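You operate a simulated robot arm through the tools that you are given. There is no shell and no other tool.

Carry out the task below with a simulated robot arm. There is one attempt and no reset: what you move stays moved.

JOB
Tip the coffee from the small glass bowl into the canister; close it and polish the bowl.
Fine: bowl and white cloth go back where they were.

Only the result counts: the job must be done as asked and must still hold three seconds after the hand-in. Knocking over, shifting, dropping, spilling or breaking anything else fails it. Flat cloth is picked up by pressing the open fingertips on it (5 to 10 N) and closing them slowly along it; thin cloth reads only 2 to 8 mm in the jaws.

ROBOT AND FRAMES
A 7-joint arm with a two-finger parallel gripper, fixed in place. Base frame: the origin is on the floor under the middle of its stand, x ahead of it, y to its left, z up; the work surface is at about z = 0.75. Lengths are in m, angles in degrees, forces in N, time in s.
With the tool pointing down near the work surface it reaches from about 0.1 to 0.66 m from the base axis. Its first joint turns from -66.0 to 66.0 degrees. Payload 1.57 kg.
The tool frame sits at the grasp point between the pads (the TCP): z along the fingers, y along the line on which they close. The tips reach 0.03 m beyond it. The gripper opens to 0.08 m. The fingers are 0.017 m wide and 0.012 m thick; the gripper's body (0.04 by 0.082 m) begins 0.08 m behind the TCP.
Orientation is told as [roll, pitch, yaw] about the base's x, y, z axes, in that order, counted from this pose: with the fingers straight down and closing along the base's y, the tool's x points along the base's -x, its y along +y and its z along -z.

CONTROLS
- The arm moves only by the tool apply_moves. Its argument "targets" is a list of rows, each a list of 7 numbers: the shift along the tool's x, y, z in m, then the turn, a rotation vector about the tool's x, y, z in degrees, then the closure, from 0 (fully open) to 1 (shut). In form: [[tx, ty, tz, ax, ay, az, jaw], ...]. A call has 1 to 20 rows; each row is the pose to reach, as a shift and turn from the pose commanded when the call began, along the tool's axes at that moment. Each row takes 0.2 s and may step no farther than 0.05 m and 8.6 degrees from the row before; otherwise, or with a gripper value out of range, the whole call is refused. A pose out of reach is approached as far as the arm can. The call stops where the force on the tool passes 40 N (or 10 N more than at its start, if that is more) or the arm is blocked; 0.2 s more then pass. Each finger travels about 0.072 m/s and halts on what it meets, pressing with about 37 N; the grip force reading is that of the motor and also rises with nothing between the fingers. The clock runs only during rows and for 0.2 s after the last one: add rows that repeat a pose to give the fingers time. It gives the time, the measured TCP pose, the force on the tool (base axes), the opening and the grip force at its end, in the units of the frame above (readings bear some noise), with the torque about the TCP (base axes, N m) and any sound that the robot's microphone picked up.
- Cameras (640 x 400 px; columns grow to the right, rows downward): "scene" is fixed at [0.0707, 0.4506, 1.4422]; the picture's right is [-0.59, -0.81, 0.00], its down [-0.43, 0.31, -0.84] and it looks along [0.68, -0.49, -0.54] (base axes); focal length 283 px, centre (320, 200). "wrist" rides on the gripper at [0.072, -0.007, -0.122] in the tool frame; the picture's right is [0.09, 1.00, 0.00], its down [-0.84, 0.08, -0.54] and it looks along [-0.54, 0.05, 0.84] (tool axes); focal length 238 px, centre (320, 200). There is no depth. A picture from a camera that has moved, and an enlarged one, comes with that camera's place and axes in the base frame and with its lens. The place of the scene camera against the robot may be out by one fixed shift of up to 0.018 m in any direction.
- get_image(camera): a new picture of that camera. No time passes.
- close_up(camera, box): a new picture of the part [left, top, right, bottom] of that camera's present view, enlarged. No time passes.
- job_done(): hands the job in; it is judged then, once.

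Nothing tells you positions but the pictures and the camera data. Unless the task says otherwise, let go and move clear before handing in.

The tools are called after "Call:" by a JSON object that holds its "method" and its "body". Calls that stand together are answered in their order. apply_moves: Moves the arm, as the interface text tells. Its arguments: {"type":"object","properties":{"targets":{"type":"array"}},"required":["targets"]} The other tools are called the same way: get_image (camera) takes a picture; close_up (camera, box) takes an enlarged picture of a part of a camera's view; job_done () hands the job in.

At the start:

```text
clock: 0.0
eef_pos: [0.3877, -0.0109, 1.2256]
tcp_rot: [-0.2, -0.1, -0.1]
contact_force: [0.4, -0.5, -0.7]
moment: [-0.02, -0.03, -0.01]
opening: 0.0801
finger_force: 0.0
```

scene: 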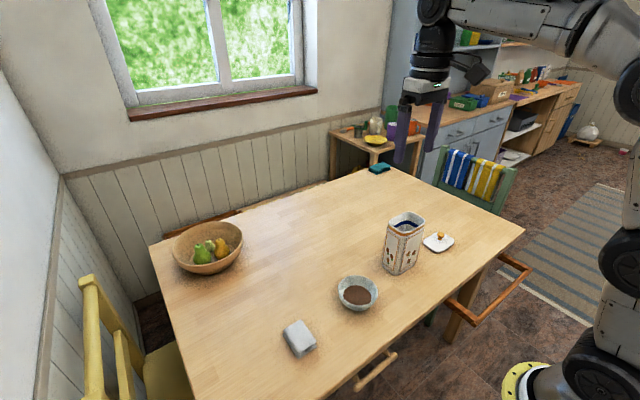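
wrist: 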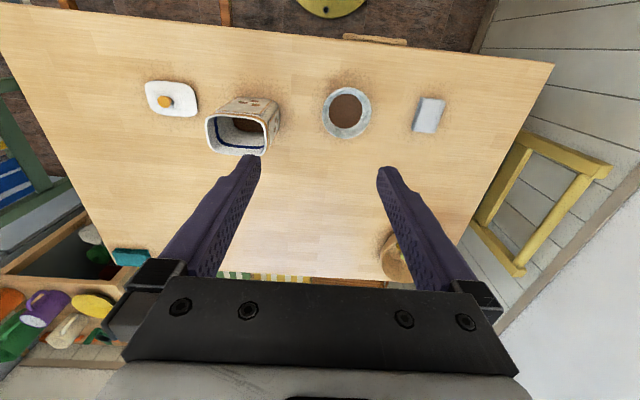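

I see a table with a coffee bowl, a tall canister with its lid lying next to it, a folded white cloth, and a fruit bowl at the back. I'll enlarge the relevant parts to measure their positions before moving.

Call:
{"method": "close_up", "body": {"camera": "scene", "box": [260, 190, 480, 370]}}

Call:
{"method": "close_up", "body": {"camera": "wrist", "box": [120, 50, 480, 180]}}

Call:
{"method": "get_image", "body": {"camera": "wrist"}}

```text
2.22 times, centred on (370, 280) of scene
camera zoom: at [0.0707, 0.4506, 1.4422], right [-0.59, -0.81, 0.0], down [-0.43, 0.31, -0.84], along [0.68, -0.49, -0.54], focal length 628 px, centre (209, 22)
```

zoom: 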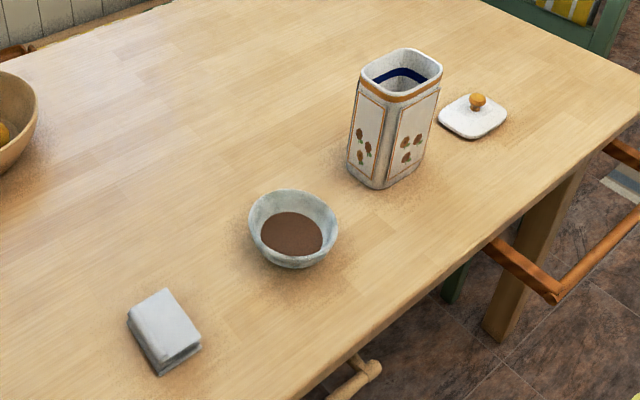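

```text
1.78 times, centred on (300, 115) of wrist
camera zoom: at [0.3149, -0.0167, 1.3478], right [-0.09, 1.0, 0.0], down [0.84, 0.08, 0.54], along [0.54, 0.05, -0.84], focal length 424 px, centre (356, 351)
```

zoom: 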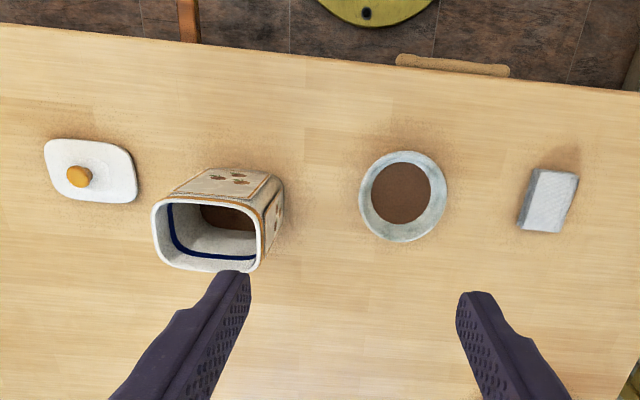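

```text
taken
camera wrist: at [0.3149, -0.0167, 1.3478], right [-0.09, 1.0, 0.0], down [0.84, 0.08, 0.54], along [0.54, 0.05, -0.84], focal length 238 px, centre (320, 200)
```

wrist: 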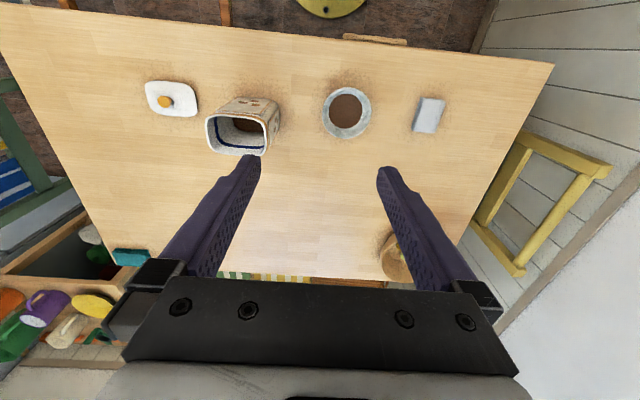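

The wrist view puts the bowl near (0.435, 0.054), the cloth near (0.43, 0.25), the canister near (0.47, -0.165) with its top around z = 0.90, and the lid near (0.447, -0.355). I'll move down over the bowl, staying high, to get a closer look.

Call:
{"method": "apply_moves", "body": {"targets": [[0.0146, 0.0102, 0.0376, 0, 0, 0, 0], [0.0292, 0.0203, 0.0752, 0, 0, 0, 0], [0.0438, 0.0305, 0.1128, 0, 0, 0, 0], [0.0585, 0.0407, 0.1504, 0, 0, 0, 0], [0.0731, 0.0508, 0.188, 0, 0, 0, 0], [0.0877, 0.061, 0.2256, 0, 0, 0, 0], [0.0877, 0.061, 0.2256, 0, 0, 0, 0]]}}

Call:
{"method": "get_image", "body": {"camera": "wrist"}}

Call:
{"method": "get_image", "body": {"camera": "scene"}}

```text
clock: 1.6
eef_pos: [0.3009, 0.0529, 0.9994]
tcp_rot: [-0.1, -0.1, -0.1]
contact_force: [0.9, -0.1, 0.1]
moment: [0.01, 0.0, 0.03]
opening: 0.0799
finger_force: 0.1
```

```text
taken
camera wrist: at [0.2277, 0.0464, 1.12], right [-0.09, 1.0, 0.0], down [0.84, 0.08, 0.54], along [0.54, 0.05, -0.84], focal length 238 px, centre (320, 200)
```

wrist: 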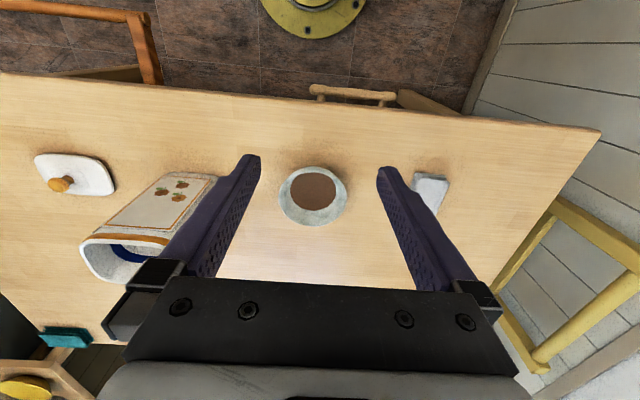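

```text
taken
```

scene: 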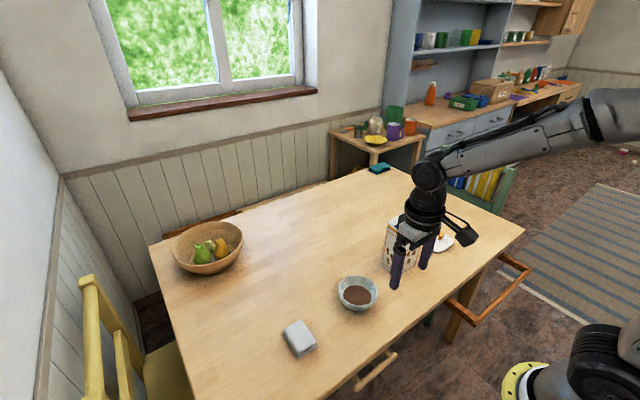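

The bowl is clear from here, with brown coffee covering its bottom. I'll enlarge it, along with the cloth and canister.

Call:
{"method": "close_up", "body": {"camera": "wrist", "box": [260, 145, 380, 245]}}

Call:
{"method": "close_up", "body": {"camera": "wrist", "box": [20, 130, 240, 300]}}

Call:
{"method": "close_up", "body": {"camera": "scene", "box": [270, 260, 390, 360]}}

```text
4.00 times, centred on (320, 195) of wrist
camera zoom: at [0.2277, 0.0464, 1.12], right [-0.09, 1.0, 0.0], down [0.84, 0.08, 0.54], along [0.54, 0.05, -0.84], focal length 953 px, centre (320, 220)
```

zoom: 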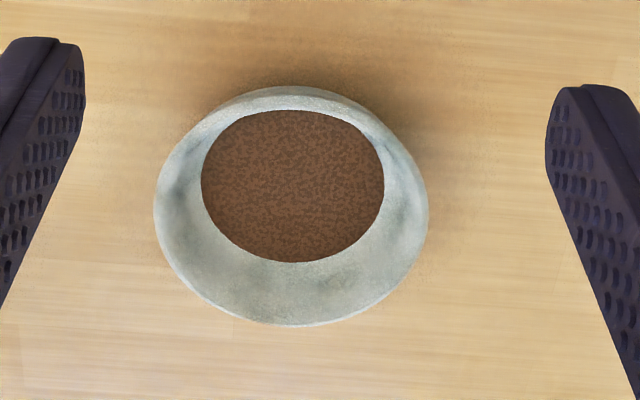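

```text
2.35 times, centred on (130, 215) of wrist
camera zoom: at [0.2277, 0.0464, 1.12], right [-0.09, 1.0, 0.0], down [0.84, 0.08, 0.54], along [0.54, 0.05, -0.84], focal length 561 px, centre (767, 165)
```

zoom: 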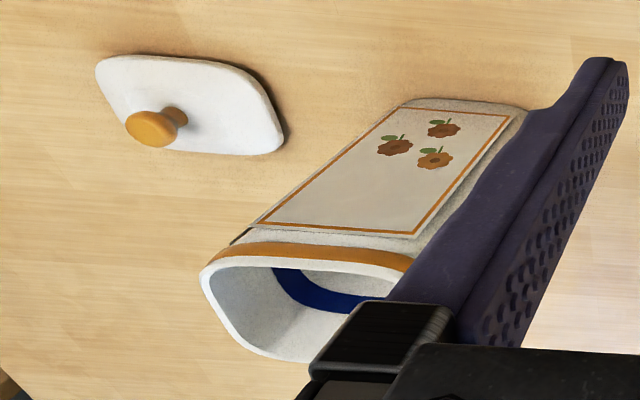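

```text
4.00 times, centred on (330, 310) of scene
camera zoom: at [0.0707, 0.4506, 1.4422], right [-0.59, -0.81, 0.0], down [-0.43, 0.31, -0.84], along [0.68, -0.49, -0.54], focal length 1131 px, centre (280, -240)
```

zoom: 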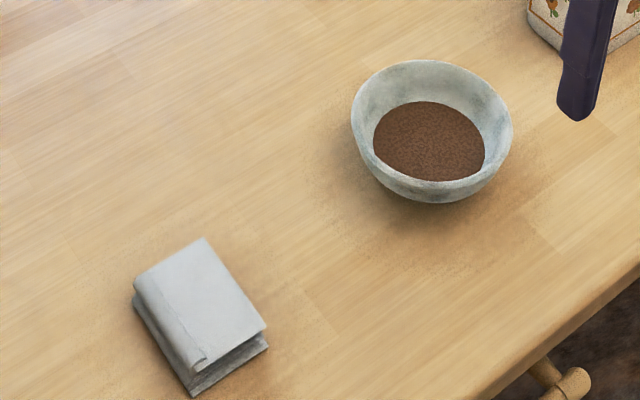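

The bowl rim is about 0.112 m across, centred near (0.436, 0.054), with its rim at z ≈ 0.79 and the coffee surface near z ≈ 0.772. Next I'll look at the canister and lid from straighter above.

Call:
{"method": "apply_moves", "body": {"targets": [[0, -0.035, -0.025, 0, 0, 0, 0], [0, -0.07, -0.05, 0, 0, 0, 0], [0, -0.105, -0.075, 0, 0, 0, 0], [0, -0.14, -0.1, 0, 0, 0, 0], [0, -0.175, -0.125, 0, 0, 0, 0], [0, -0.21, -0.15, 0, 0, 0, 0], [0, -0.21, -0.15, 0, 0, 0, 0]]}}

Call:
{"method": "get_image", "body": {"camera": "wrist"}}

Call:
{"method": "close_up", "body": {"camera": "wrist", "box": [140, 100, 400, 260]}}

```text
clock: 3.2
eef_pos: [0.2975, -0.1626, 1.1516]
tcp_rot: [-0.2, -0.1, 0.0]
contact_force: [0.1, 0.2, 0.3]
moment: [0.01, -0.04, -0.05]
opening: 0.08
finger_force: 0.0
```

```text
taken
camera wrist: at [0.2244, -0.1686, 1.2733], right [-0.09, 1.0, 0.0], down [0.84, 0.08, 0.54], along [0.54, 0.05, -0.84], focal length 238 px, centre (320, 200)
```

wrist: 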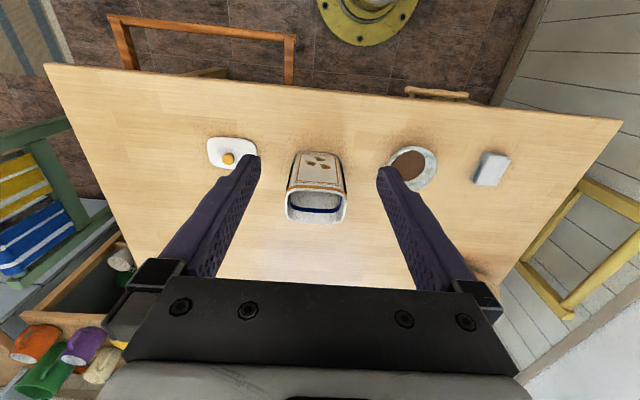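

```text
2.46 times, centred on (270, 180) of wrist
camera zoom: at [0.2244, -0.1686, 1.2733], right [-0.09, 1.0, 0.0], down [0.84, 0.08, 0.54], along [0.54, 0.05, -0.84], focal length 587 px, centre (443, 249)
```

zoom: 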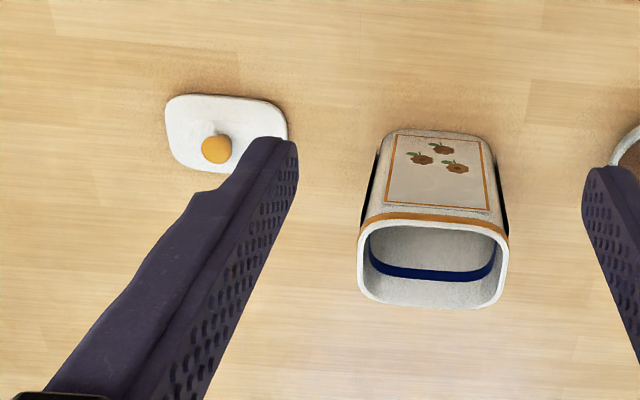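

The canister is about 0.109 by 0.075 m, longer along y, centred near (0.465, -0.154) with its top near z ≈ 0.925; the lid is near (0.447, -0.351). Next I'll hover above the +y side of the bowl with the hand leaning outward. That lets me check the pinch pose and test the pouring motion empty.

Call:
{"method": "apply_moves", "body": {"targets": [[-0.0154, 0.0336, 0.0246, 3.89, 0, 0, 0], [-0.0308, 0.0672, 0.0492, 7.78, 0, 0, 0], [-0.0462, 0.1009, 0.0739, 11.67, 0, 0, 0], [-0.0616, 0.1345, 0.0985, 15.56, 0, 0, 0], [-0.0769, 0.1681, 0.1231, 19.44, 0, 0, 0], [-0.0923, 0.2017, 0.1477, 23.33, 0, 0, 0], [-0.1077, 0.2354, 0.1724, 27.22, 0, 0, 0], [-0.1231, 0.269, 0.197, 31.11, 0, 0, 0], [-0.1385, 0.3026, 0.2216, 35, 0, 0, 0], [-0.1385, 0.3026, 0.2216, 35, 0, 0, 0]]}}

Call:
{"method": "get_image", "body": {"camera": "wrist"}}

Call:
{"method": "get_image", "body": {"camera": "scene"}}

```text
clock: 5.4
eef_pos: [0.4434, 0.1434, 0.926]
tcp_rot: [-35.1, 0.0, 0.0]
contact_force: [0.2, -0.1, -0.1]
moment: [0.03, 0.0, 0.05]
opening: 0.0799
finger_force: 0.1
```

```text
taken
camera wrist: at [0.3695, 0.2092, 1.0297], right [-0.09, 0.81, -0.57], down [0.84, 0.37, 0.4], along [0.54, -0.44, -0.71], focal length 238 px, centre (320, 200)
```

wrist: 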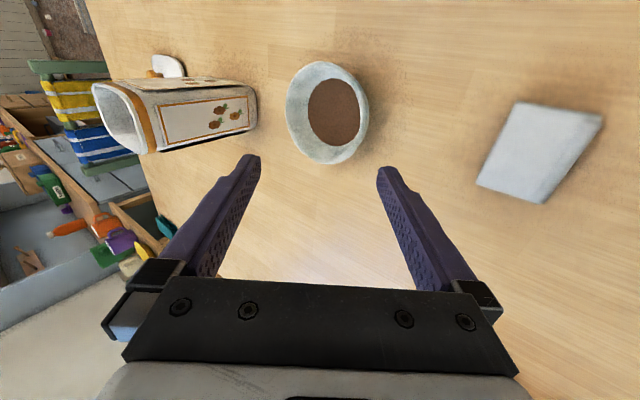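

```text
taken
```

scene: 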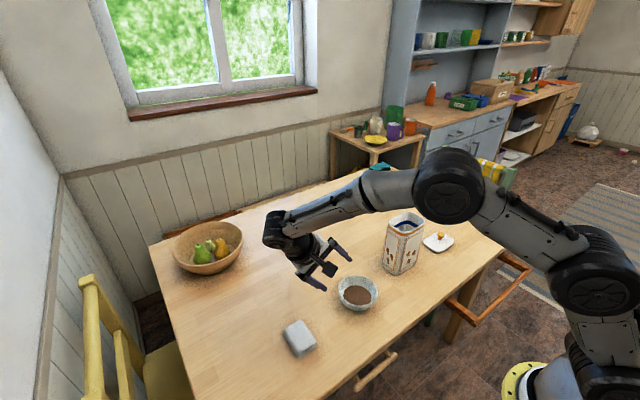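

The outward-leaning pose is reachable and clear. Now I'll test the tilt empty, well above the canister, to confirm the arm can reach the full pouring pose.

Call:
{"method": "apply_moves", "body": {"targets": [[-0.0017, -0.0238, 0.0066, -8.125, 0, 0, 0], [-0.0033, -0.0476, 0.0132, -16.25, 0, 0, 0], [-0.005, -0.0714, 0.0199, -24.375, 0, 0, 0], [-0.0066, -0.0952, 0.0265, -32.5, 0, 0, 0], [-0.0083, -0.119, 0.0331, -40.625, 0, 0, 0], [-0.0099, -0.1428, 0.0397, -48.75, 0, 0, 0], [-0.0116, -0.1666, 0.0463, -56.875, 0, 0, 0], [-0.0133, -0.1904, 0.053, -65, 0, 0, 0], [-0.0149, -0.2141, 0.0596, -73.125, 0, 0, 0], [-0.0166, -0.2379, 0.0662, -81.25, 0, 0, 0], [-0.0182, -0.2617, 0.0728, -89.375, 0, 0, 0], [-0.0199, -0.2855, 0.0794, -97.5, 0, 0, 0], [-0.0215, -0.3093, 0.086, -105.625, 0, 0, 0], [-0.0232, -0.3331, 0.0927, -113.75, 0, 0, 0], [-0.0248, -0.3569, 0.0993, -121.875, 0, 0, 0], [-0.0265, -0.3807, 0.1059, -130, 0, 0, 0], [-0.0265, -0.3807, 0.1059, -130, 0, 0, 0]]}}

Call:
{"method": "get_image", "body": {"camera": "scene"}}

Call:
{"method": "get_image", "body": {"camera": "wrist"}}

```text
clock: 9.0
eef_pos: [0.4149, -0.1199, 0.9739]
tcp_rot: [93.8, 0.1, -1.4]
contact_force: [-0.4, -0.6, 1.1]
moment: [-0.07, -0.02, 0.03]
opening: 0.0803
finger_force: 0.1
out of reach, approached as far as the arm can: row 14, 15, 16, 17
```

```text
taken
```

scene: 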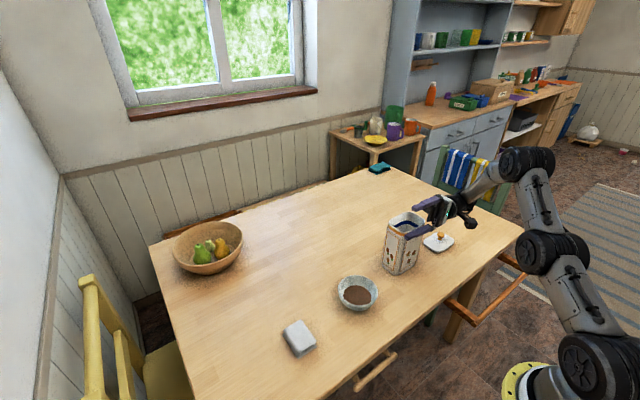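

```text
taken
camera wrist: at [0.3386, -0.2389, 0.9591], right [-0.09, -0.06, 0.99], down [0.82, -0.57, 0.04], along [0.56, 0.82, 0.1], focal length 238 px, centre (320, 200)
```

wrist: 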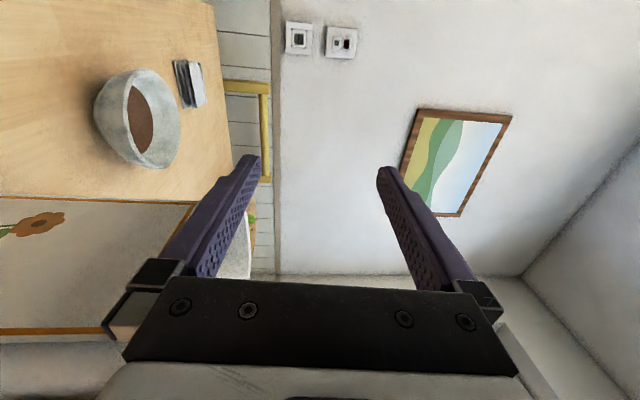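

The arm couldn't reach the full tilt at that spot, and the fingers ended up low beside the canister, apparently without touching it. I'll back away upward first, then choose a better pouring geometry.

Call:
{"method": "apply_moves", "body": {"targets": [[0, 0.03, 0.0, 0, 0, 0, 0], [0, 0.06, 0.0, 0, 0, 0, 0], [0, 0.07, 0.03, 7.14, 0, 0, 0], [0, 0.08, 0.06, 14.3, 0, 0, 0], [0, 0.09, 0.09, 21.4, 0, 0, 0], [0, 0.09, 0.108, 28.6, 0, 0, 0], [0, 0.09, 0.108, 35.7, 0, 0, 0], [0, 0.09, 0.108, 42.8, 0, 0, 0], [0, 0.09, 0.108, 50, 0, 0, 0], [0, 0.09, 0.108, 50, 0, 0, 0]]}}

Call:
{"method": "get_image", "body": {"camera": "scene"}}

Call:
{"method": "close_up", "body": {"camera": "scene", "box": [260, 190, 480, 370]}}

```text
clock: 11.2
eef_pos: [0.4199, -0.0263, 1.084]
tcp_rot: [44.9, -0.1, -0.1]
contact_force: [-0.2, -0.4, 0.0]
moment: [0.0, 0.01, -0.02]
opening: 0.0799
finger_force: 0.0
out of reach, approached as far as the arm can: row 1, 2
```

```text
taken
```

scene: 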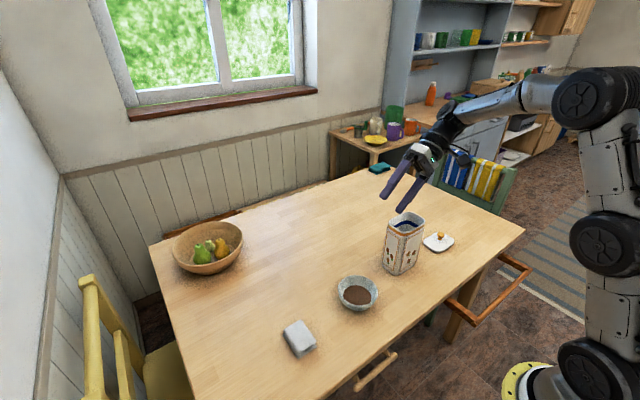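

```text
2.22 times, centred on (370, 280) of scene
camera zoom: at [0.0707, 0.4506, 1.4422], right [-0.59, -0.81, 0.0], down [-0.43, 0.31, -0.84], along [0.68, -0.49, -0.54], focal length 628 px, centre (209, 22)
```

zoom: 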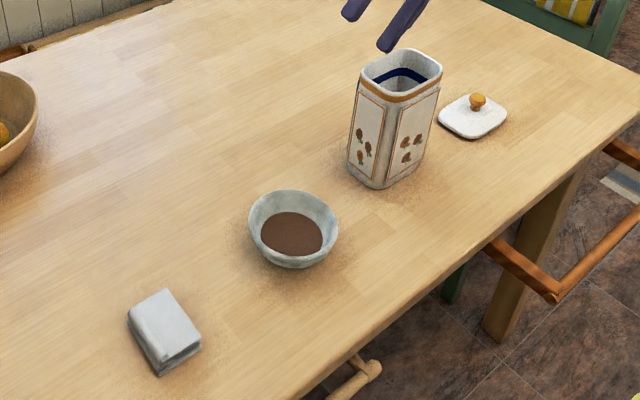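

Nothing was disturbed. The opposite tilt, with the hand ending on the robot's near +y side of the canister, should be easier to reach, so I'll rehearse that one high up.

Call:
{"method": "apply_moves", "body": {"targets": [[-0.0029, -0.0025, -0.0025, 8.24, 0, 0, 0], [-0.0059, -0.005, -0.005, 16.47, 0, 0, 0], [-0.0088, -0.0075, -0.0075, 24.7, 0, 0, 0], [-0.0118, -0.01, -0.01, 32.9, 0, 0, 0], [-0.0147, -0.0125, -0.0125, 41.2, 0, 0, 0], [-0.0176, -0.015, -0.015, 49.4, 0, 0, 0], [-0.0206, -0.0175, -0.0175, 57.6, 0, 0, 0], [-0.0235, -0.02, -0.02, 65.9, 0, 0, 0], [-0.0265, -0.0224, -0.0224, 74.1, 0, 0, 0], [-0.0294, -0.0249, -0.0249, 82.4, 0, 0, 0], [-0.0324, -0.0274, -0.0274, 90.6, 0, 0, 0], [-0.0353, -0.03, -0.03, 98.8, 0, 0, 0], [-0.0382, -0.0324, -0.0324, 107.1, 0, 0, 0], [-0.0412, -0.0349, -0.0349, 115.3, 0, 0, 0], [-0.0441, -0.0374, -0.0374, 123.5, 0, 0, 0], [-0.0471, -0.04, -0.04, 131.8, 0, 0, 0], [-0.05, -0.0424, -0.0424, 140, 0, 0, 0], [-0.05, -0.0424, -0.0424, 140, 0, 0, 0]]}}

Call:
{"method": "get_image", "body": {"camera": "scene"}}

```text
clock: 15.0
eef_pos: [0.4708, -0.0869, 1.0842]
tcp_rot: [-95.2, 0.0, -0.1]
contact_force: [-0.5, -0.7, -0.6]
moment: [0.01, 0.03, 0.01]
opening: 0.0802
finger_force: 0.2
```

```text
taken
```

scene: 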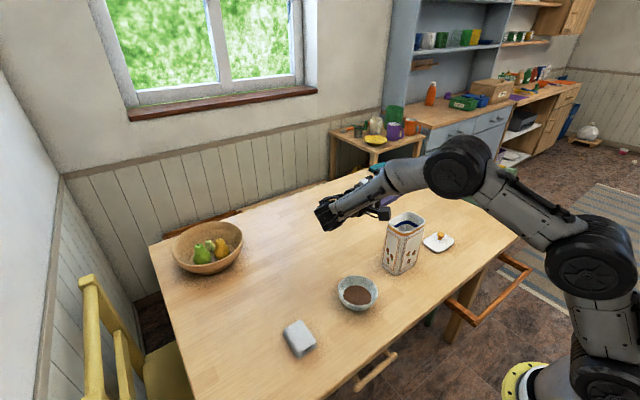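

That pour pose is reachable. I'll check it also works lower and with more tilt.

Call:
{"method": "apply_moves", "body": {"targets": [[0, 0.03, -0.0026, 0, 0, 0, 0], [0, 0.0598, -0.0052, 0, 0, 0, 0], [0, 0.0598, -0.0052, 8.3, 0, 0, 0], [0, 0.0598, -0.0052, 16.6, 0, 0, 0], [0, 0.0598, -0.0052, 25, 0, 0, 0], [0, 0.0598, -0.0052, 25, 0, 0, 0]]}}

Call:
{"method": "get_image", "body": {"camera": "scene"}}

```text
clock: 16.4
eef_pos: [0.4792, -0.0908, 1.0279]
tcp_rot: [-110.9, 0.1, 0.2]
contact_force: [-1.3, 0.4, 0.1]
moment: [0.01, -0.02, -0.01]
opening: 0.0801
finger_force: 0.0
out of reach, approached as far as the arm can: row 4, 5, 6
```

```text
taken
```

scene: 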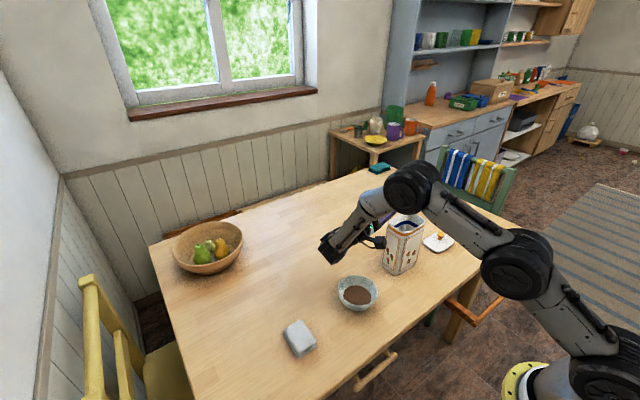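

Tilts to about -108° are reachable, so a pinch leaning 35° outward gives about 140° of bowl tilt in total. I'll bring the hand back upright and turn it so it can pinch the bowl rim on the robot's side.

Call:
{"method": "apply_moves", "body": {"targets": [[0.0071, -0.0076, -0.004, -7.93, 0, 0, 0], [0.0143, -0.0153, -0.0079, -15.86, 0, 0, 0], [0.0214, -0.0229, -0.0119, -23.79, 0, 0, 0], [0.0286, -0.0305, -0.0159, -31.7, 0, 0, 0], [0.0357, -0.0382, -0.0198, -39.6, 0, 0, 0], [0.0429, -0.0458, -0.0238, -47.6, 0, 0, 0], [0.05, -0.0535, -0.0278, -55.5, 0, 0, 0], [0.0571, -0.0611, -0.0317, -63.4, 0, 0, 0], [0.0643, -0.0687, -0.0357, -71.4, 0, 0, 0], [0.0714, -0.0764, -0.0396, -79.3, 0, 0, 0], [0.0786, -0.084, -0.0436, -87.2, 0, 0, 0], [0.0857, -0.0916, -0.0476, -95.2, 0, 0, 0], [0.0929, -0.0993, -0.0515, -103.1, 0, 0, 0], [0.1, -0.1069, -0.0555, -111, 0, 0, 0], [0.1, -0.1069, -0.0555, -111, 0, 0, 0]]}}

```text
clock: 19.6
eef_pos: [0.3796, -0.0004, 1.1062]
tcp_rot: [0.2, -0.1, 0.3]
contact_force: [0.7, 0.1, -0.2]
moment: [0.01, 0.0, 0.02]
opening: 0.08
finger_force: 0.0
```

The hand is upright again at about (0.38, 0.0, 1.106). Now I'll turn it a quarter about the vertical and come down partway toward the near side of the bowl.

Call:
{"method": "apply_moves", "body": {"targets": [[0.0036, 0.0049, 0.0091, 0, 0, 8.18, 0], [0.0073, 0.0098, 0.0182, 0, 0, 16.36, 0], [0.0109, 0.0147, 0.0273, 0, 0, 24.5, 0], [0.0145, 0.0196, 0.0364, 0, 0, 32.7, 0], [0.0182, 0.0245, 0.0455, 0, 0, 40.9, 0], [0.0218, 0.0295, 0.0545, 0, 0, 49.1, 0], [0.0255, 0.0344, 0.0636, 0, 0, 57.3, 0], [0.0291, 0.0393, 0.0727, 0, 0, 65.5, 0], [0.0327, 0.0442, 0.0818, 0, 0, 73.6, 0], [0.0364, 0.0491, 0.0909, 0, 0, 81.8, 0], [0.04, 0.054, 0.1, 0, 0, 90, 0], [0.04, 0.054, 0.1, 0, 0, 90, 0]]}}

Call:
{"method": "get_image", "body": {"camera": "wrist"}}

Call:
{"method": "get_image", "body": {"camera": "scene"}}

```text
clock: 22.2
eef_pos: [0.3379, 0.0527, 1.0068]
tcp_rot: [0.0, 0.2, -90.0]
contact_force: [0.1, 0.1, -0.9]
moment: [0.03, 0.02, -0.01]
opening: 0.0799
finger_force: 0.0
```

```text
taken
camera wrist: at [0.3313, 0.1253, 1.1291], right [1.0, 0.09, 0.0], down [0.08, -0.84, 0.54], along [0.05, -0.54, -0.84], focal length 238 px, centre (320, 200)
```

wrist: 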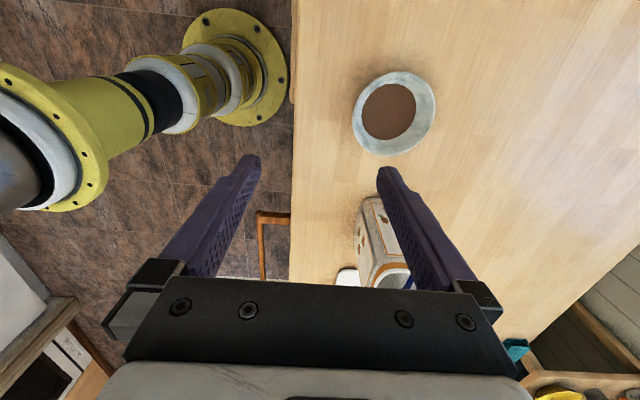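

```text
taken
```

scene: 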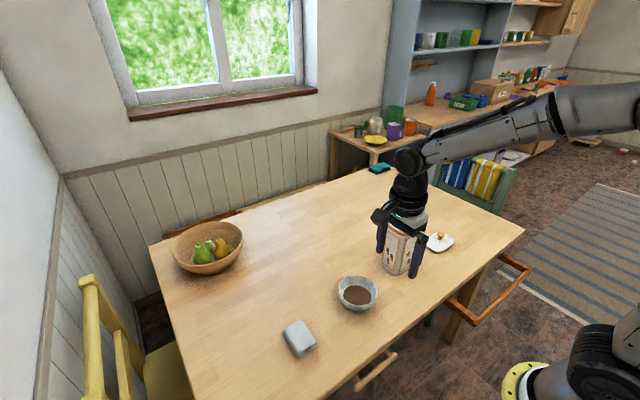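

The turned pose works and the bowl is in view. I'll enlarge the bowl for a second, independent position fix.

Call:
{"method": "close_up", "body": {"camera": "wrist", "box": [335, 50, 455, 170]}}

Call:
{"method": "close_up", "body": {"camera": "scene", "box": [330, 265, 390, 315]}}

```text
3.33 times, centred on (395, 110) of wrist
camera zoom: at [0.3313, 0.1253, 1.1291], right [1.0, 0.09, 0.0], down [0.08, -0.84, 0.54], along [0.05, -0.54, -0.84], focal length 794 px, centre (70, 500)
```

zoom: 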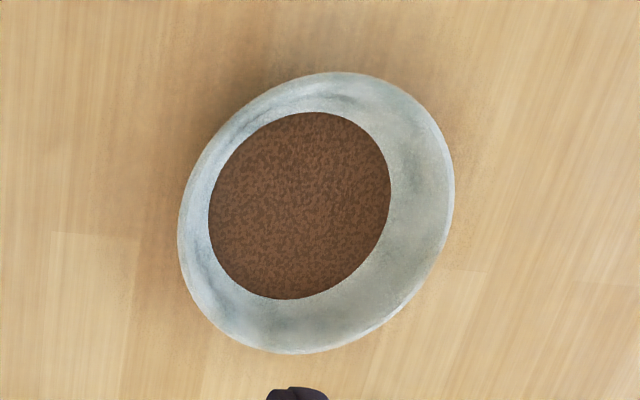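

```text
8.00 times, centred on (360, 290) of scene
camera zoom: at [0.0707, 0.4506, 1.4422], right [-0.59, -0.81, 0.0], down [-0.43, 0.31, -0.84], along [0.68, -0.49, -0.54], focal length 2262 px, centre (0, -520)
```

zoom: 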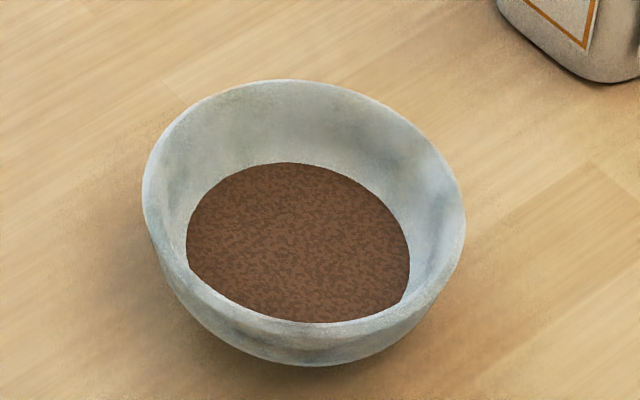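

Averaging the views, the bowl centre is about (0.437, 0.055) with its rim at z ≈ 0.793. Before touching anything I'll save reference close-ups of the cloth and bowl from the fixed camera, then lean the hand and narrow the jaws.

Call:
{"method": "close_up", "body": {"camera": "scene", "box": [270, 312, 330, 362]}}

Call:
{"method": "apply_moves", "body": {"targets": [[0.0004, -0.0014, 0.0212, -7, 0, 0, 0.12], [0.0008, -0.0028, 0.0424, -14, 0, 0, 0.24], [0.0012, -0.0042, 0.0636, -21, 0, 0, 0.36], [0.0016, -0.0056, 0.0848, -28, 0, 0, 0.48], [0.002, -0.007, 0.106, -35, 0, 0, 0.6], [0.002, -0.007, 0.106, -35, 0, 0, 0.6]]}}

Call:
{"method": "get_image", "body": {"camera": "wrist"}}

Call:
{"method": "get_image", "body": {"camera": "scene"}}

```text
8.00 times, centred on (300, 337) of scene
camera zoom: at [0.0707, 0.4506, 1.4422], right [-0.59, -0.81, 0.0], down [-0.43, 0.31, -0.84], along [0.68, -0.49, -0.54], focal length 2262 px, centre (480, -896)
```

zoom: 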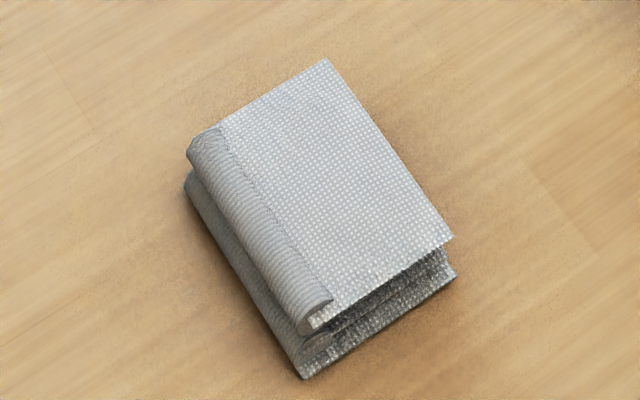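

```text
clock: 23.6
eef_pos: [0.3332, 0.0562, 0.8997]
tcp_rot: [35.2, 0.1, -89.8]
contact_force: [-0.3, -0.4, 0.0]
moment: [0.01, 0.01, 0.04]
opening: 0.032
finger_force: 0.0
```

```text
taken
camera wrist: at [0.2559, 0.1265, 0.9961], right [0.81, 0.09, 0.57], down [-0.25, -0.84, 0.49], along [0.53, -0.54, -0.66], focal length 238 px, centre (320, 200)
```

wrist: 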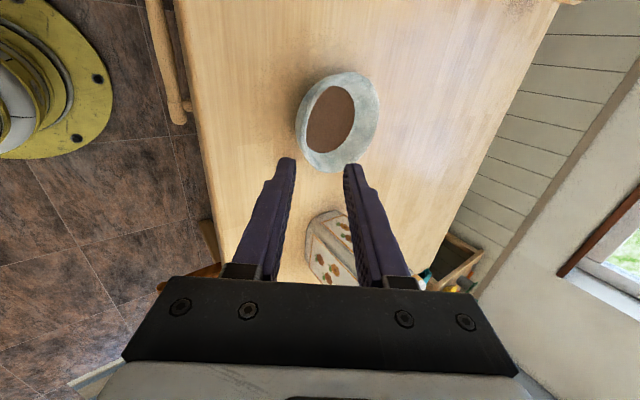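

```text
taken
```

scene: 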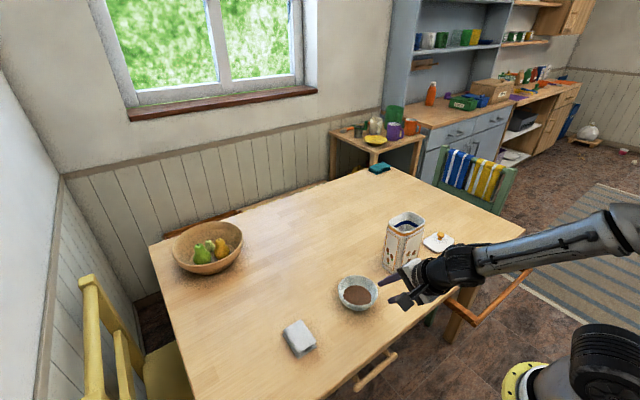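

The lean and narrowed jaws are set. I'll come in to just above the rim and check the alignment before pinching.

Call:
{"method": "apply_moves", "body": {"targets": [[0, -0.0068, 0.0221, 0, 0, 0, 0.6], [-0.0003, -0.0136, 0.0442, 0, 0, 0, 0.6], [-0.0006, -0.0204, 0.0663, 0, 0, 0, 0.6], [-0.0006, -0.0204, 0.0663, 0, 0, 0, 0.6]]}}

Call:
{"method": "close_up", "body": {"camera": "wrist", "box": [240, 60, 440, 240]}}

Call:
{"method": "close_up", "body": {"camera": "scene", "box": [330, 250, 420, 325]}}

```text
clock: 24.6
eef_pos: [0.3575, 0.0541, 0.8457]
tcp_rot: [34.7, 0.1, -89.7]
contact_force: [-0.8, -0.4, -0.4]
moment: [-0.05, 0.0, 0.0]
opening: 0.0322
finger_force: 0.1
out of reach, approached as far as the arm can: row 3, 4
```

```text
2.22 times, centred on (340, 150) of wrist
camera zoom: at [0.2811, 0.1256, 0.9433], right [0.82, 0.09, 0.57], down [-0.24, -0.84, 0.49], along [0.52, -0.54, -0.66], focal length 530 px, centre (276, 311)
```

zoom: 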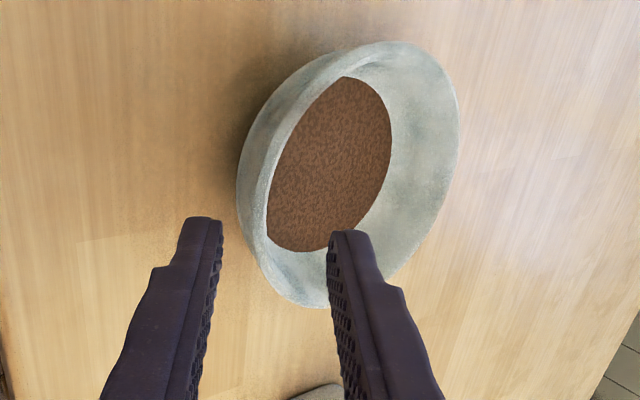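

```text
5.33 times, centred on (375, 288) of scene
camera zoom: at [0.0707, 0.4506, 1.4422], right [-0.59, -0.81, 0.0], down [-0.43, 0.31, -0.84], along [0.68, -0.49, -0.54], focal length 1508 px, centre (27, -267)
```

zoom: 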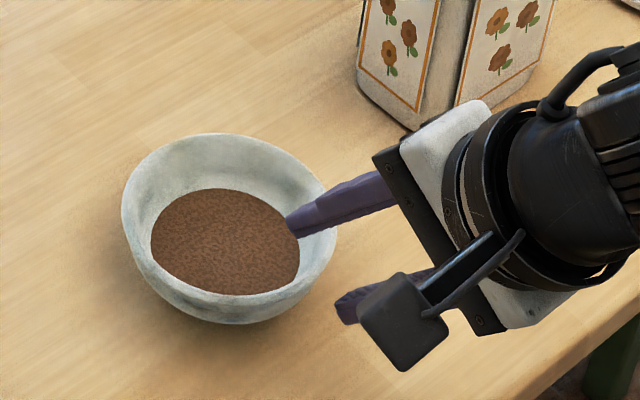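

That close-in lean toward the robot is just out of reach. Approaching the rim from the near-right diagonal instead will give the arm more room, so I'll lift and swing the hand 50° about the vertical.

Call:
{"method": "apply_moves", "body": {"targets": [[0, 0.023, -0.0328, 0, 0, 0, 0.6], [0, 0.0459, -0.0655, 0, 0, 0, 0.6], [-0.014, 0.0458, -0.0646, 0, 4.78, -6.83, 0.6], [-0.028, 0.0457, -0.0637, 0, 9.57, -13.65, 0.6], [-0.042, 0.0455, -0.0628, 0, 14.35, -20.48, 0.6], [-0.056, 0.0454, -0.0618, 0, 19.13, -27.3, 0.6], [-0.07, 0.0452, -0.0609, 0, 23.9, -34.1, 0.6], [-0.084, 0.0451, -0.06, 0, 28.7, -40.95, 0.6], [-0.084, 0.0451, -0.06, 0, 28.7, -40.95, 0.6]]}}

Call:
{"method": "get_image", "body": {"camera": "wrist"}}

Call:
{"method": "get_image", "body": {"camera": "scene"}}

```text
clock: 26.6
eef_pos: [0.3593, -0.0321, 0.9229]
tcp_rot: [35.1, 0.1, -39.9]
contact_force: [0.4, -0.2, 0.2]
moment: [0.01, -0.01, -0.03]
opening: 0.0318
finger_force: 0.0
```

```text
taken
camera wrist: at [0.2549, -0.0437, 1.0189], right [0.45, 0.68, 0.57], down [0.48, -0.73, 0.49], along [0.75, 0.06, -0.66], focal length 238 px, centre (320, 200)
```

wrist: 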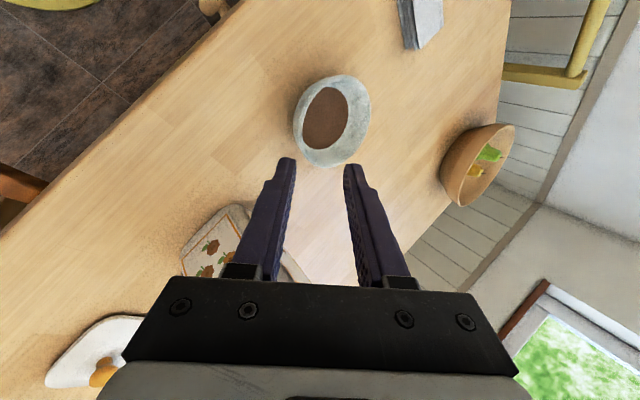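

```text
taken
```

scene: 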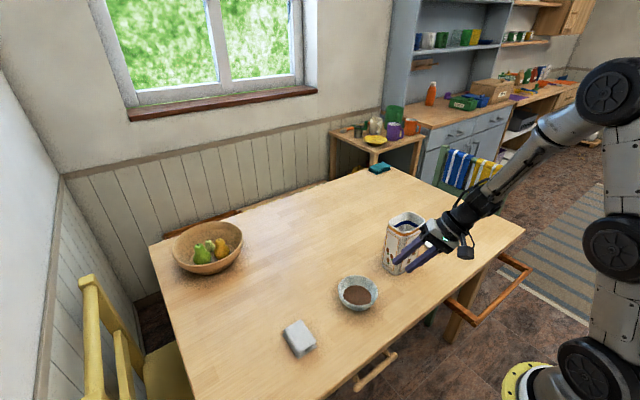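

This diagonal pose is clear of the canister. I'll approach to just above the rim along this line.

Call:
{"method": "apply_moves", "body": {"targets": [[-0.0012, -0.0079, 0.0301, 0, 0, 0, 0.6], [-0.0023, -0.0159, 0.0603, 0, 0, 0, 0.6], [-0.0035, -0.0238, 0.0904, 0, 0, 0, 0.6], [-0.0035, -0.0238, 0.0904, 0, 0, 0, 0.6]]}}

Call:
{"method": "close_up", "body": {"camera": "wrist", "box": [240, 60, 440, 240]}}

Call:
{"method": "close_up", "body": {"camera": "scene", "box": [330, 250, 420, 325]}}

```text
clock: 27.6
eef_pos: [0.3837, -0.0092, 0.8357]
tcp_rot: [35.0, 0.1, -39.8]
contact_force: [0.2, 0.7, 0.1]
moment: [-0.04, 0.0, 0.0]
opening: 0.032
finger_force: 0.1
```

```text
2.22 times, centred on (340, 150) of wrist
camera zoom: at [0.2791, -0.0203, 0.9315], right [0.45, 0.68, 0.57], down [0.48, -0.73, 0.49], along [0.75, 0.06, -0.66], focal length 530 px, centre (276, 311)
```

zoom: 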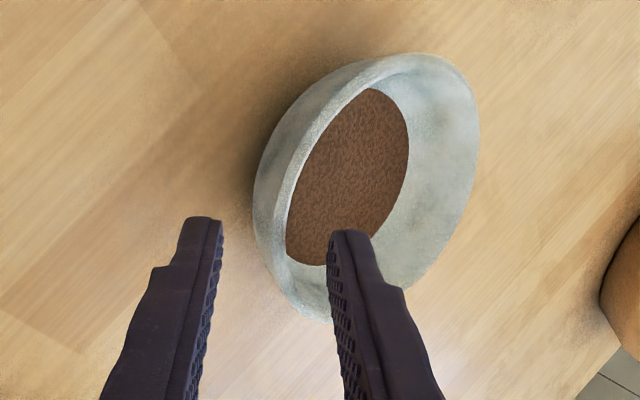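

```text
5.33 times, centred on (375, 288) of scene
camera zoom: at [0.0707, 0.4506, 1.4422], right [-0.59, -0.81, 0.0], down [-0.43, 0.31, -0.84], along [0.68, -0.49, -0.54], focal length 1508 px, centre (27, -267)
```

zoom: 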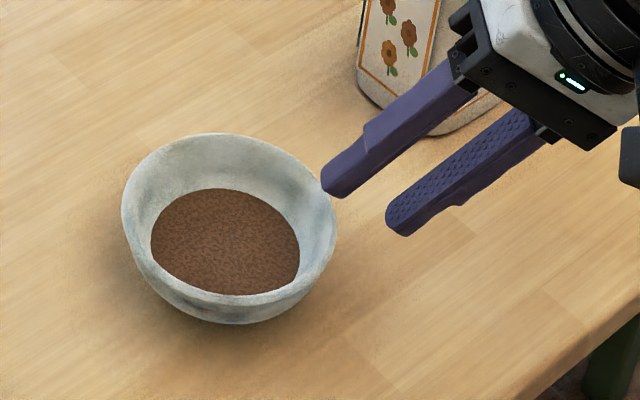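

The alignment looks close. I'll zoom in more on where the jaws will straddle the rim.

Call:
{"method": "close_up", "body": {"camera": "wrist", "box": [290, 80, 390, 180]}}

Call:
{"method": "close_up", "body": {"camera": "wrist", "box": [230, 70, 470, 220]}}

```text
4.00 times, centred on (340, 130) of wrist
camera zoom: at [0.2791, -0.0203, 0.9315], right [0.45, 0.68, 0.57], down [0.48, -0.73, 0.49], along [0.75, 0.06, -0.66], focal length 953 px, centre (240, 480)
```

zoom: 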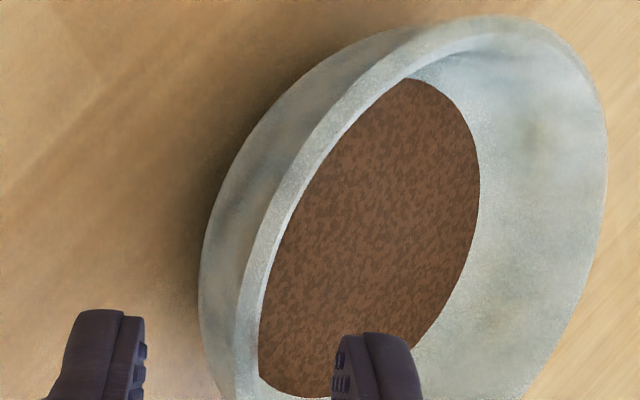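

```text
2.67 times, centred on (350, 145) of wrist
camera zoom: at [0.2791, -0.0203, 0.9315], right [0.45, 0.68, 0.57], down [0.48, -0.73, 0.49], along [0.75, 0.06, -0.66], focal length 636 px, centre (240, 347)
```

zoom: 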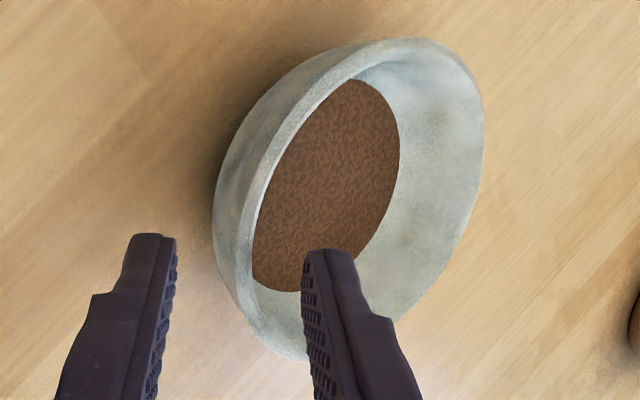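

The jaw midline lies within 1–2 mm of the rim wall. I'll advance about 43 mm along the fingers so they straddle the rim above the coffee.

Call:
{"method": "apply_moves", "body": {"targets": [[0, 0.0005, 0.015, 0, 0, 0, 0.6], [0, 0.001, 0.03, 0, 0, 0, 0.6], [0, 0.001, 0.037, 0, 0, 0, 0.6], [0, 0.001, 0.043, 0, 0, 0, 0.6], [0, 0.001, 0.043, 0, 0, 0, 0.6]]}}

Call:
{"method": "close_up", "body": {"camera": "wrist", "box": [240, 60, 440, 240]}}

Call:
{"method": "close_up", "body": {"camera": "scene", "box": [330, 250, 420, 325]}}

```text
clock: 28.8
eef_pos: [0.3985, 0.0097, 0.8011]
tcp_rot: [35.1, 0.1, -39.8]
contact_force: [0.7, 0.8, -0.4]
moment: [0.02, 0.03, 0.01]
opening: 0.0321
finger_force: 0.0
```

```text
2.22 times, centred on (340, 150) of wrist
camera zoom: at [0.2946, -0.002, 0.8968], right [0.45, 0.68, 0.57], down [0.48, -0.73, 0.49], along [0.75, 0.06, -0.66], focal length 530 px, centre (276, 311)
```

zoom: 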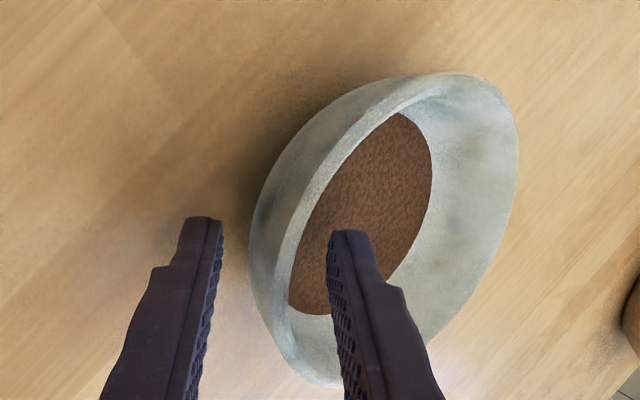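

```text
5.33 times, centred on (375, 288) of scene
camera zoom: at [0.0707, 0.4506, 1.4422], right [-0.59, -0.81, 0.0], down [-0.43, 0.31, -0.84], along [0.68, -0.49, -0.54], focal length 1508 px, centre (27, -267)
```

zoom: 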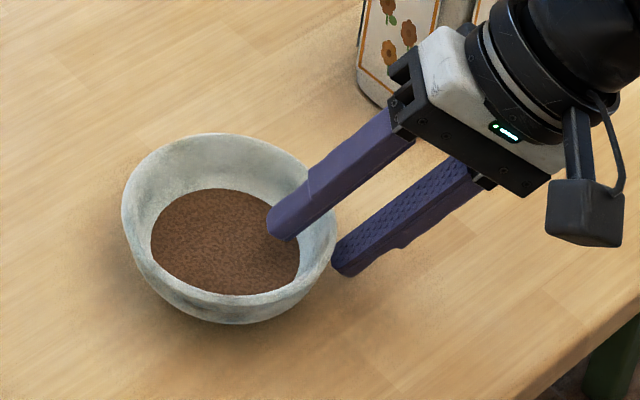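

The jaws straddle the rim, with the inner tip above the coffee and the outer tip off the table. I'll close gently now.

Call:
{"method": "apply_moves", "body": {"targets": [[0, 0, 0, 0, 0, 0, 0.68], [0, 0, 0, 0, 0, 0, 0.76], [0, 0, 0, 0, 0, 0, 0.84], [0, 0, 0, 0, 0, 0, 0.92], [0, 0, 0, 0, 0, 0, 1.0], [0, 0, 0, 0, 0, 0, 1.0]]}}

Call:
{"method": "close_up", "body": {"camera": "wrist", "box": [240, 60, 440, 240]}}

Call:
{"method": "close_up", "body": {"camera": "scene", "box": [330, 250, 420, 325]}}

```text
clock: 30.2
eef_pos: [0.399, 0.0095, 0.8014]
tcp_rot: [35.1, 0.1, -39.8]
contact_force: [-0.8, -0.3, -0.6]
moment: [-0.08, 0.05, 0.02]
opening: 0.0059
finger_force: 26.0
```

```text
2.22 times, centred on (340, 150) of wrist
camera zoom: at [0.2944, -0.0021, 0.8969], right [0.45, 0.68, 0.57], down [0.48, -0.73, 0.49], along [0.75, 0.06, -0.66], focal length 530 px, centre (276, 311)
```

zoom: 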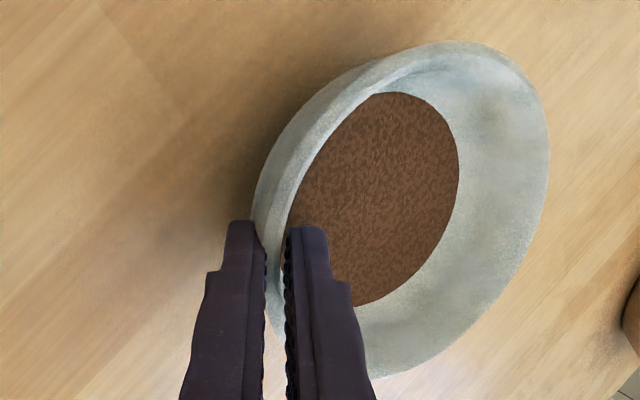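

```text
5.33 times, centred on (375, 288) of scene
camera zoom: at [0.0707, 0.4506, 1.4422], right [-0.59, -0.81, 0.0], down [-0.43, 0.31, -0.84], along [0.68, -0.49, -0.54], focal length 1508 px, centre (27, -267)
```

zoom: 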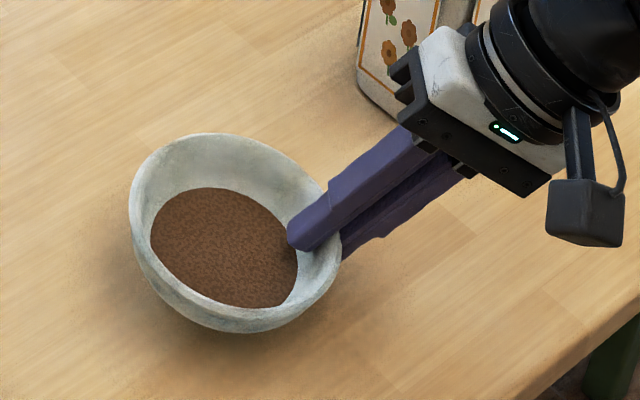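

The grip holds the rim wall, reading 5.9 mm and 26 N. I'll lift slowly straight up and check the bowl doesn't slip.

Call:
{"method": "apply_moves", "body": {"targets": [[0, 0.0057, -0.0082, 0, 0, 0, 1.0], [0, 0.0115, -0.0164, 0, 0, 0, 1.0], [0, 0.0172, -0.0246, 0, 0, 0, 1.0], [0, 0.023, -0.0328, 0, 0, 0, 1.0], [0, 0.0287, -0.041, 0, 0, 0, 1.0], [0, 0.0344, -0.0491, 0, 0, 0, 1.0], [0, 0.0344, -0.0491, 0, 0, 0, 1.0]]}}

Call:
{"method": "close_up", "body": {"camera": "wrist", "box": [240, 60, 440, 240]}}

Call:
{"method": "close_up", "body": {"camera": "scene", "box": [320, 210, 440, 310]}}

```text
clock: 31.8
eef_pos: [0.3989, 0.0092, 0.861]
tcp_rot: [34.9, 0.1, -39.9]
contact_force: [0.7, 0.4, -1.5]
moment: [-0.08, 0.02, 0.0]
opening: 0.0055
finger_force: 25.5
```

```text
2.22 times, centred on (340, 150) of wrist
camera zoom: at [0.2944, -0.0019, 0.9567], right [0.45, 0.68, 0.57], down [0.48, -0.73, 0.49], along [0.75, 0.06, -0.66], focal length 530 px, centre (276, 311)
```

zoom: 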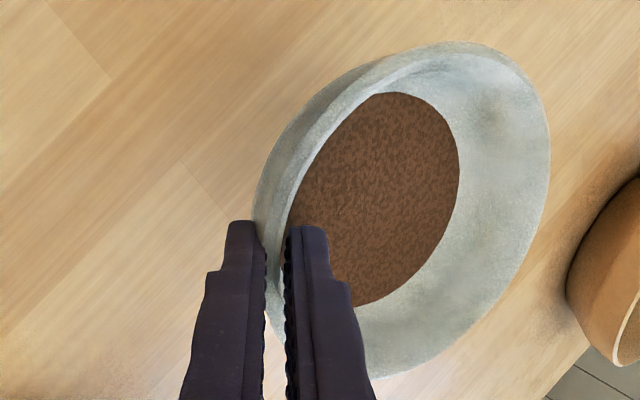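

```text
4.00 times, centred on (380, 260) of scene
camera zoom: at [0.0707, 0.4506, 1.4422], right [-0.59, -0.81, 0.0], down [-0.43, 0.31, -0.84], along [0.68, -0.49, -0.54], focal length 1131 px, centre (80, -40)
```

zoom: 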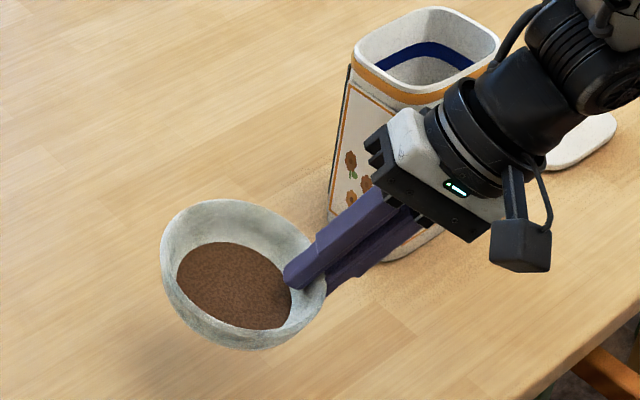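

The bowl is up and steady, tilted only about 6°. I'll raise it well above the canister and level it out.

Call:
{"method": "apply_moves", "body": {"targets": [[0, 0.0109, -0.0156, 0.6, 0, 0, 1.0], [0, 0.0218, -0.0311, 1.2, 0, 0, 1.0], [0, 0.0327, -0.0467, 1.8, 0, 0, 1.0], [0, 0.0436, -0.0622, 2.4, 0, 0, 1.0], [0, 0.0545, -0.0778, 3.0, 0, 0, 1.0], [0, 0.0654, -0.0934, 3.6, 0, 0, 1.0], [0, 0.0763, -0.1089, 4.2, 0, 0, 1.0], [0, 0.0872, -0.1245, 4.8, 0, 0, 1.0], [0, 0.0981, -0.14, 5.4, 0, 0, 1.0], [0, 0.109, -0.1556, 6, 0, 0, 1.0], [0, 0.109, -0.1556, 6, 0, 0, 1.0]]}}

Call:
{"method": "get_image", "body": {"camera": "wrist"}}

Call:
{"method": "get_image", "body": {"camera": "scene"}}

```text
clock: 34.2
eef_pos: [0.3815, 0.008, 0.9926]
tcp_rot: [29.0, 0.1, -39.8]
contact_force: [1.4, -0.1, -1.6]
moment: [-0.08, 0.05, -0.02]
opening: 0.0054
finger_force: 25.2
out of reach, approached as far as the arm can: row 8, 9, 10, 11
```

```text
taken
camera wrist: at [0.283, 0.0057, 1.0966], right [0.49, 0.73, 0.48], down [0.52, -0.69, 0.51], along [0.7, 0.0, -0.71], focal length 238 px, centre (320, 200)
```

wrist: 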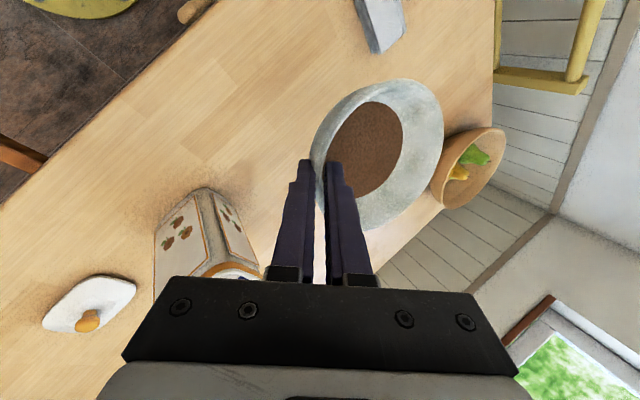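

```text
taken
```

scene: 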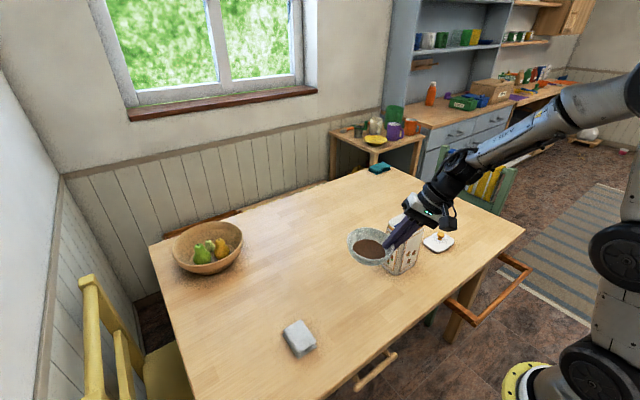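

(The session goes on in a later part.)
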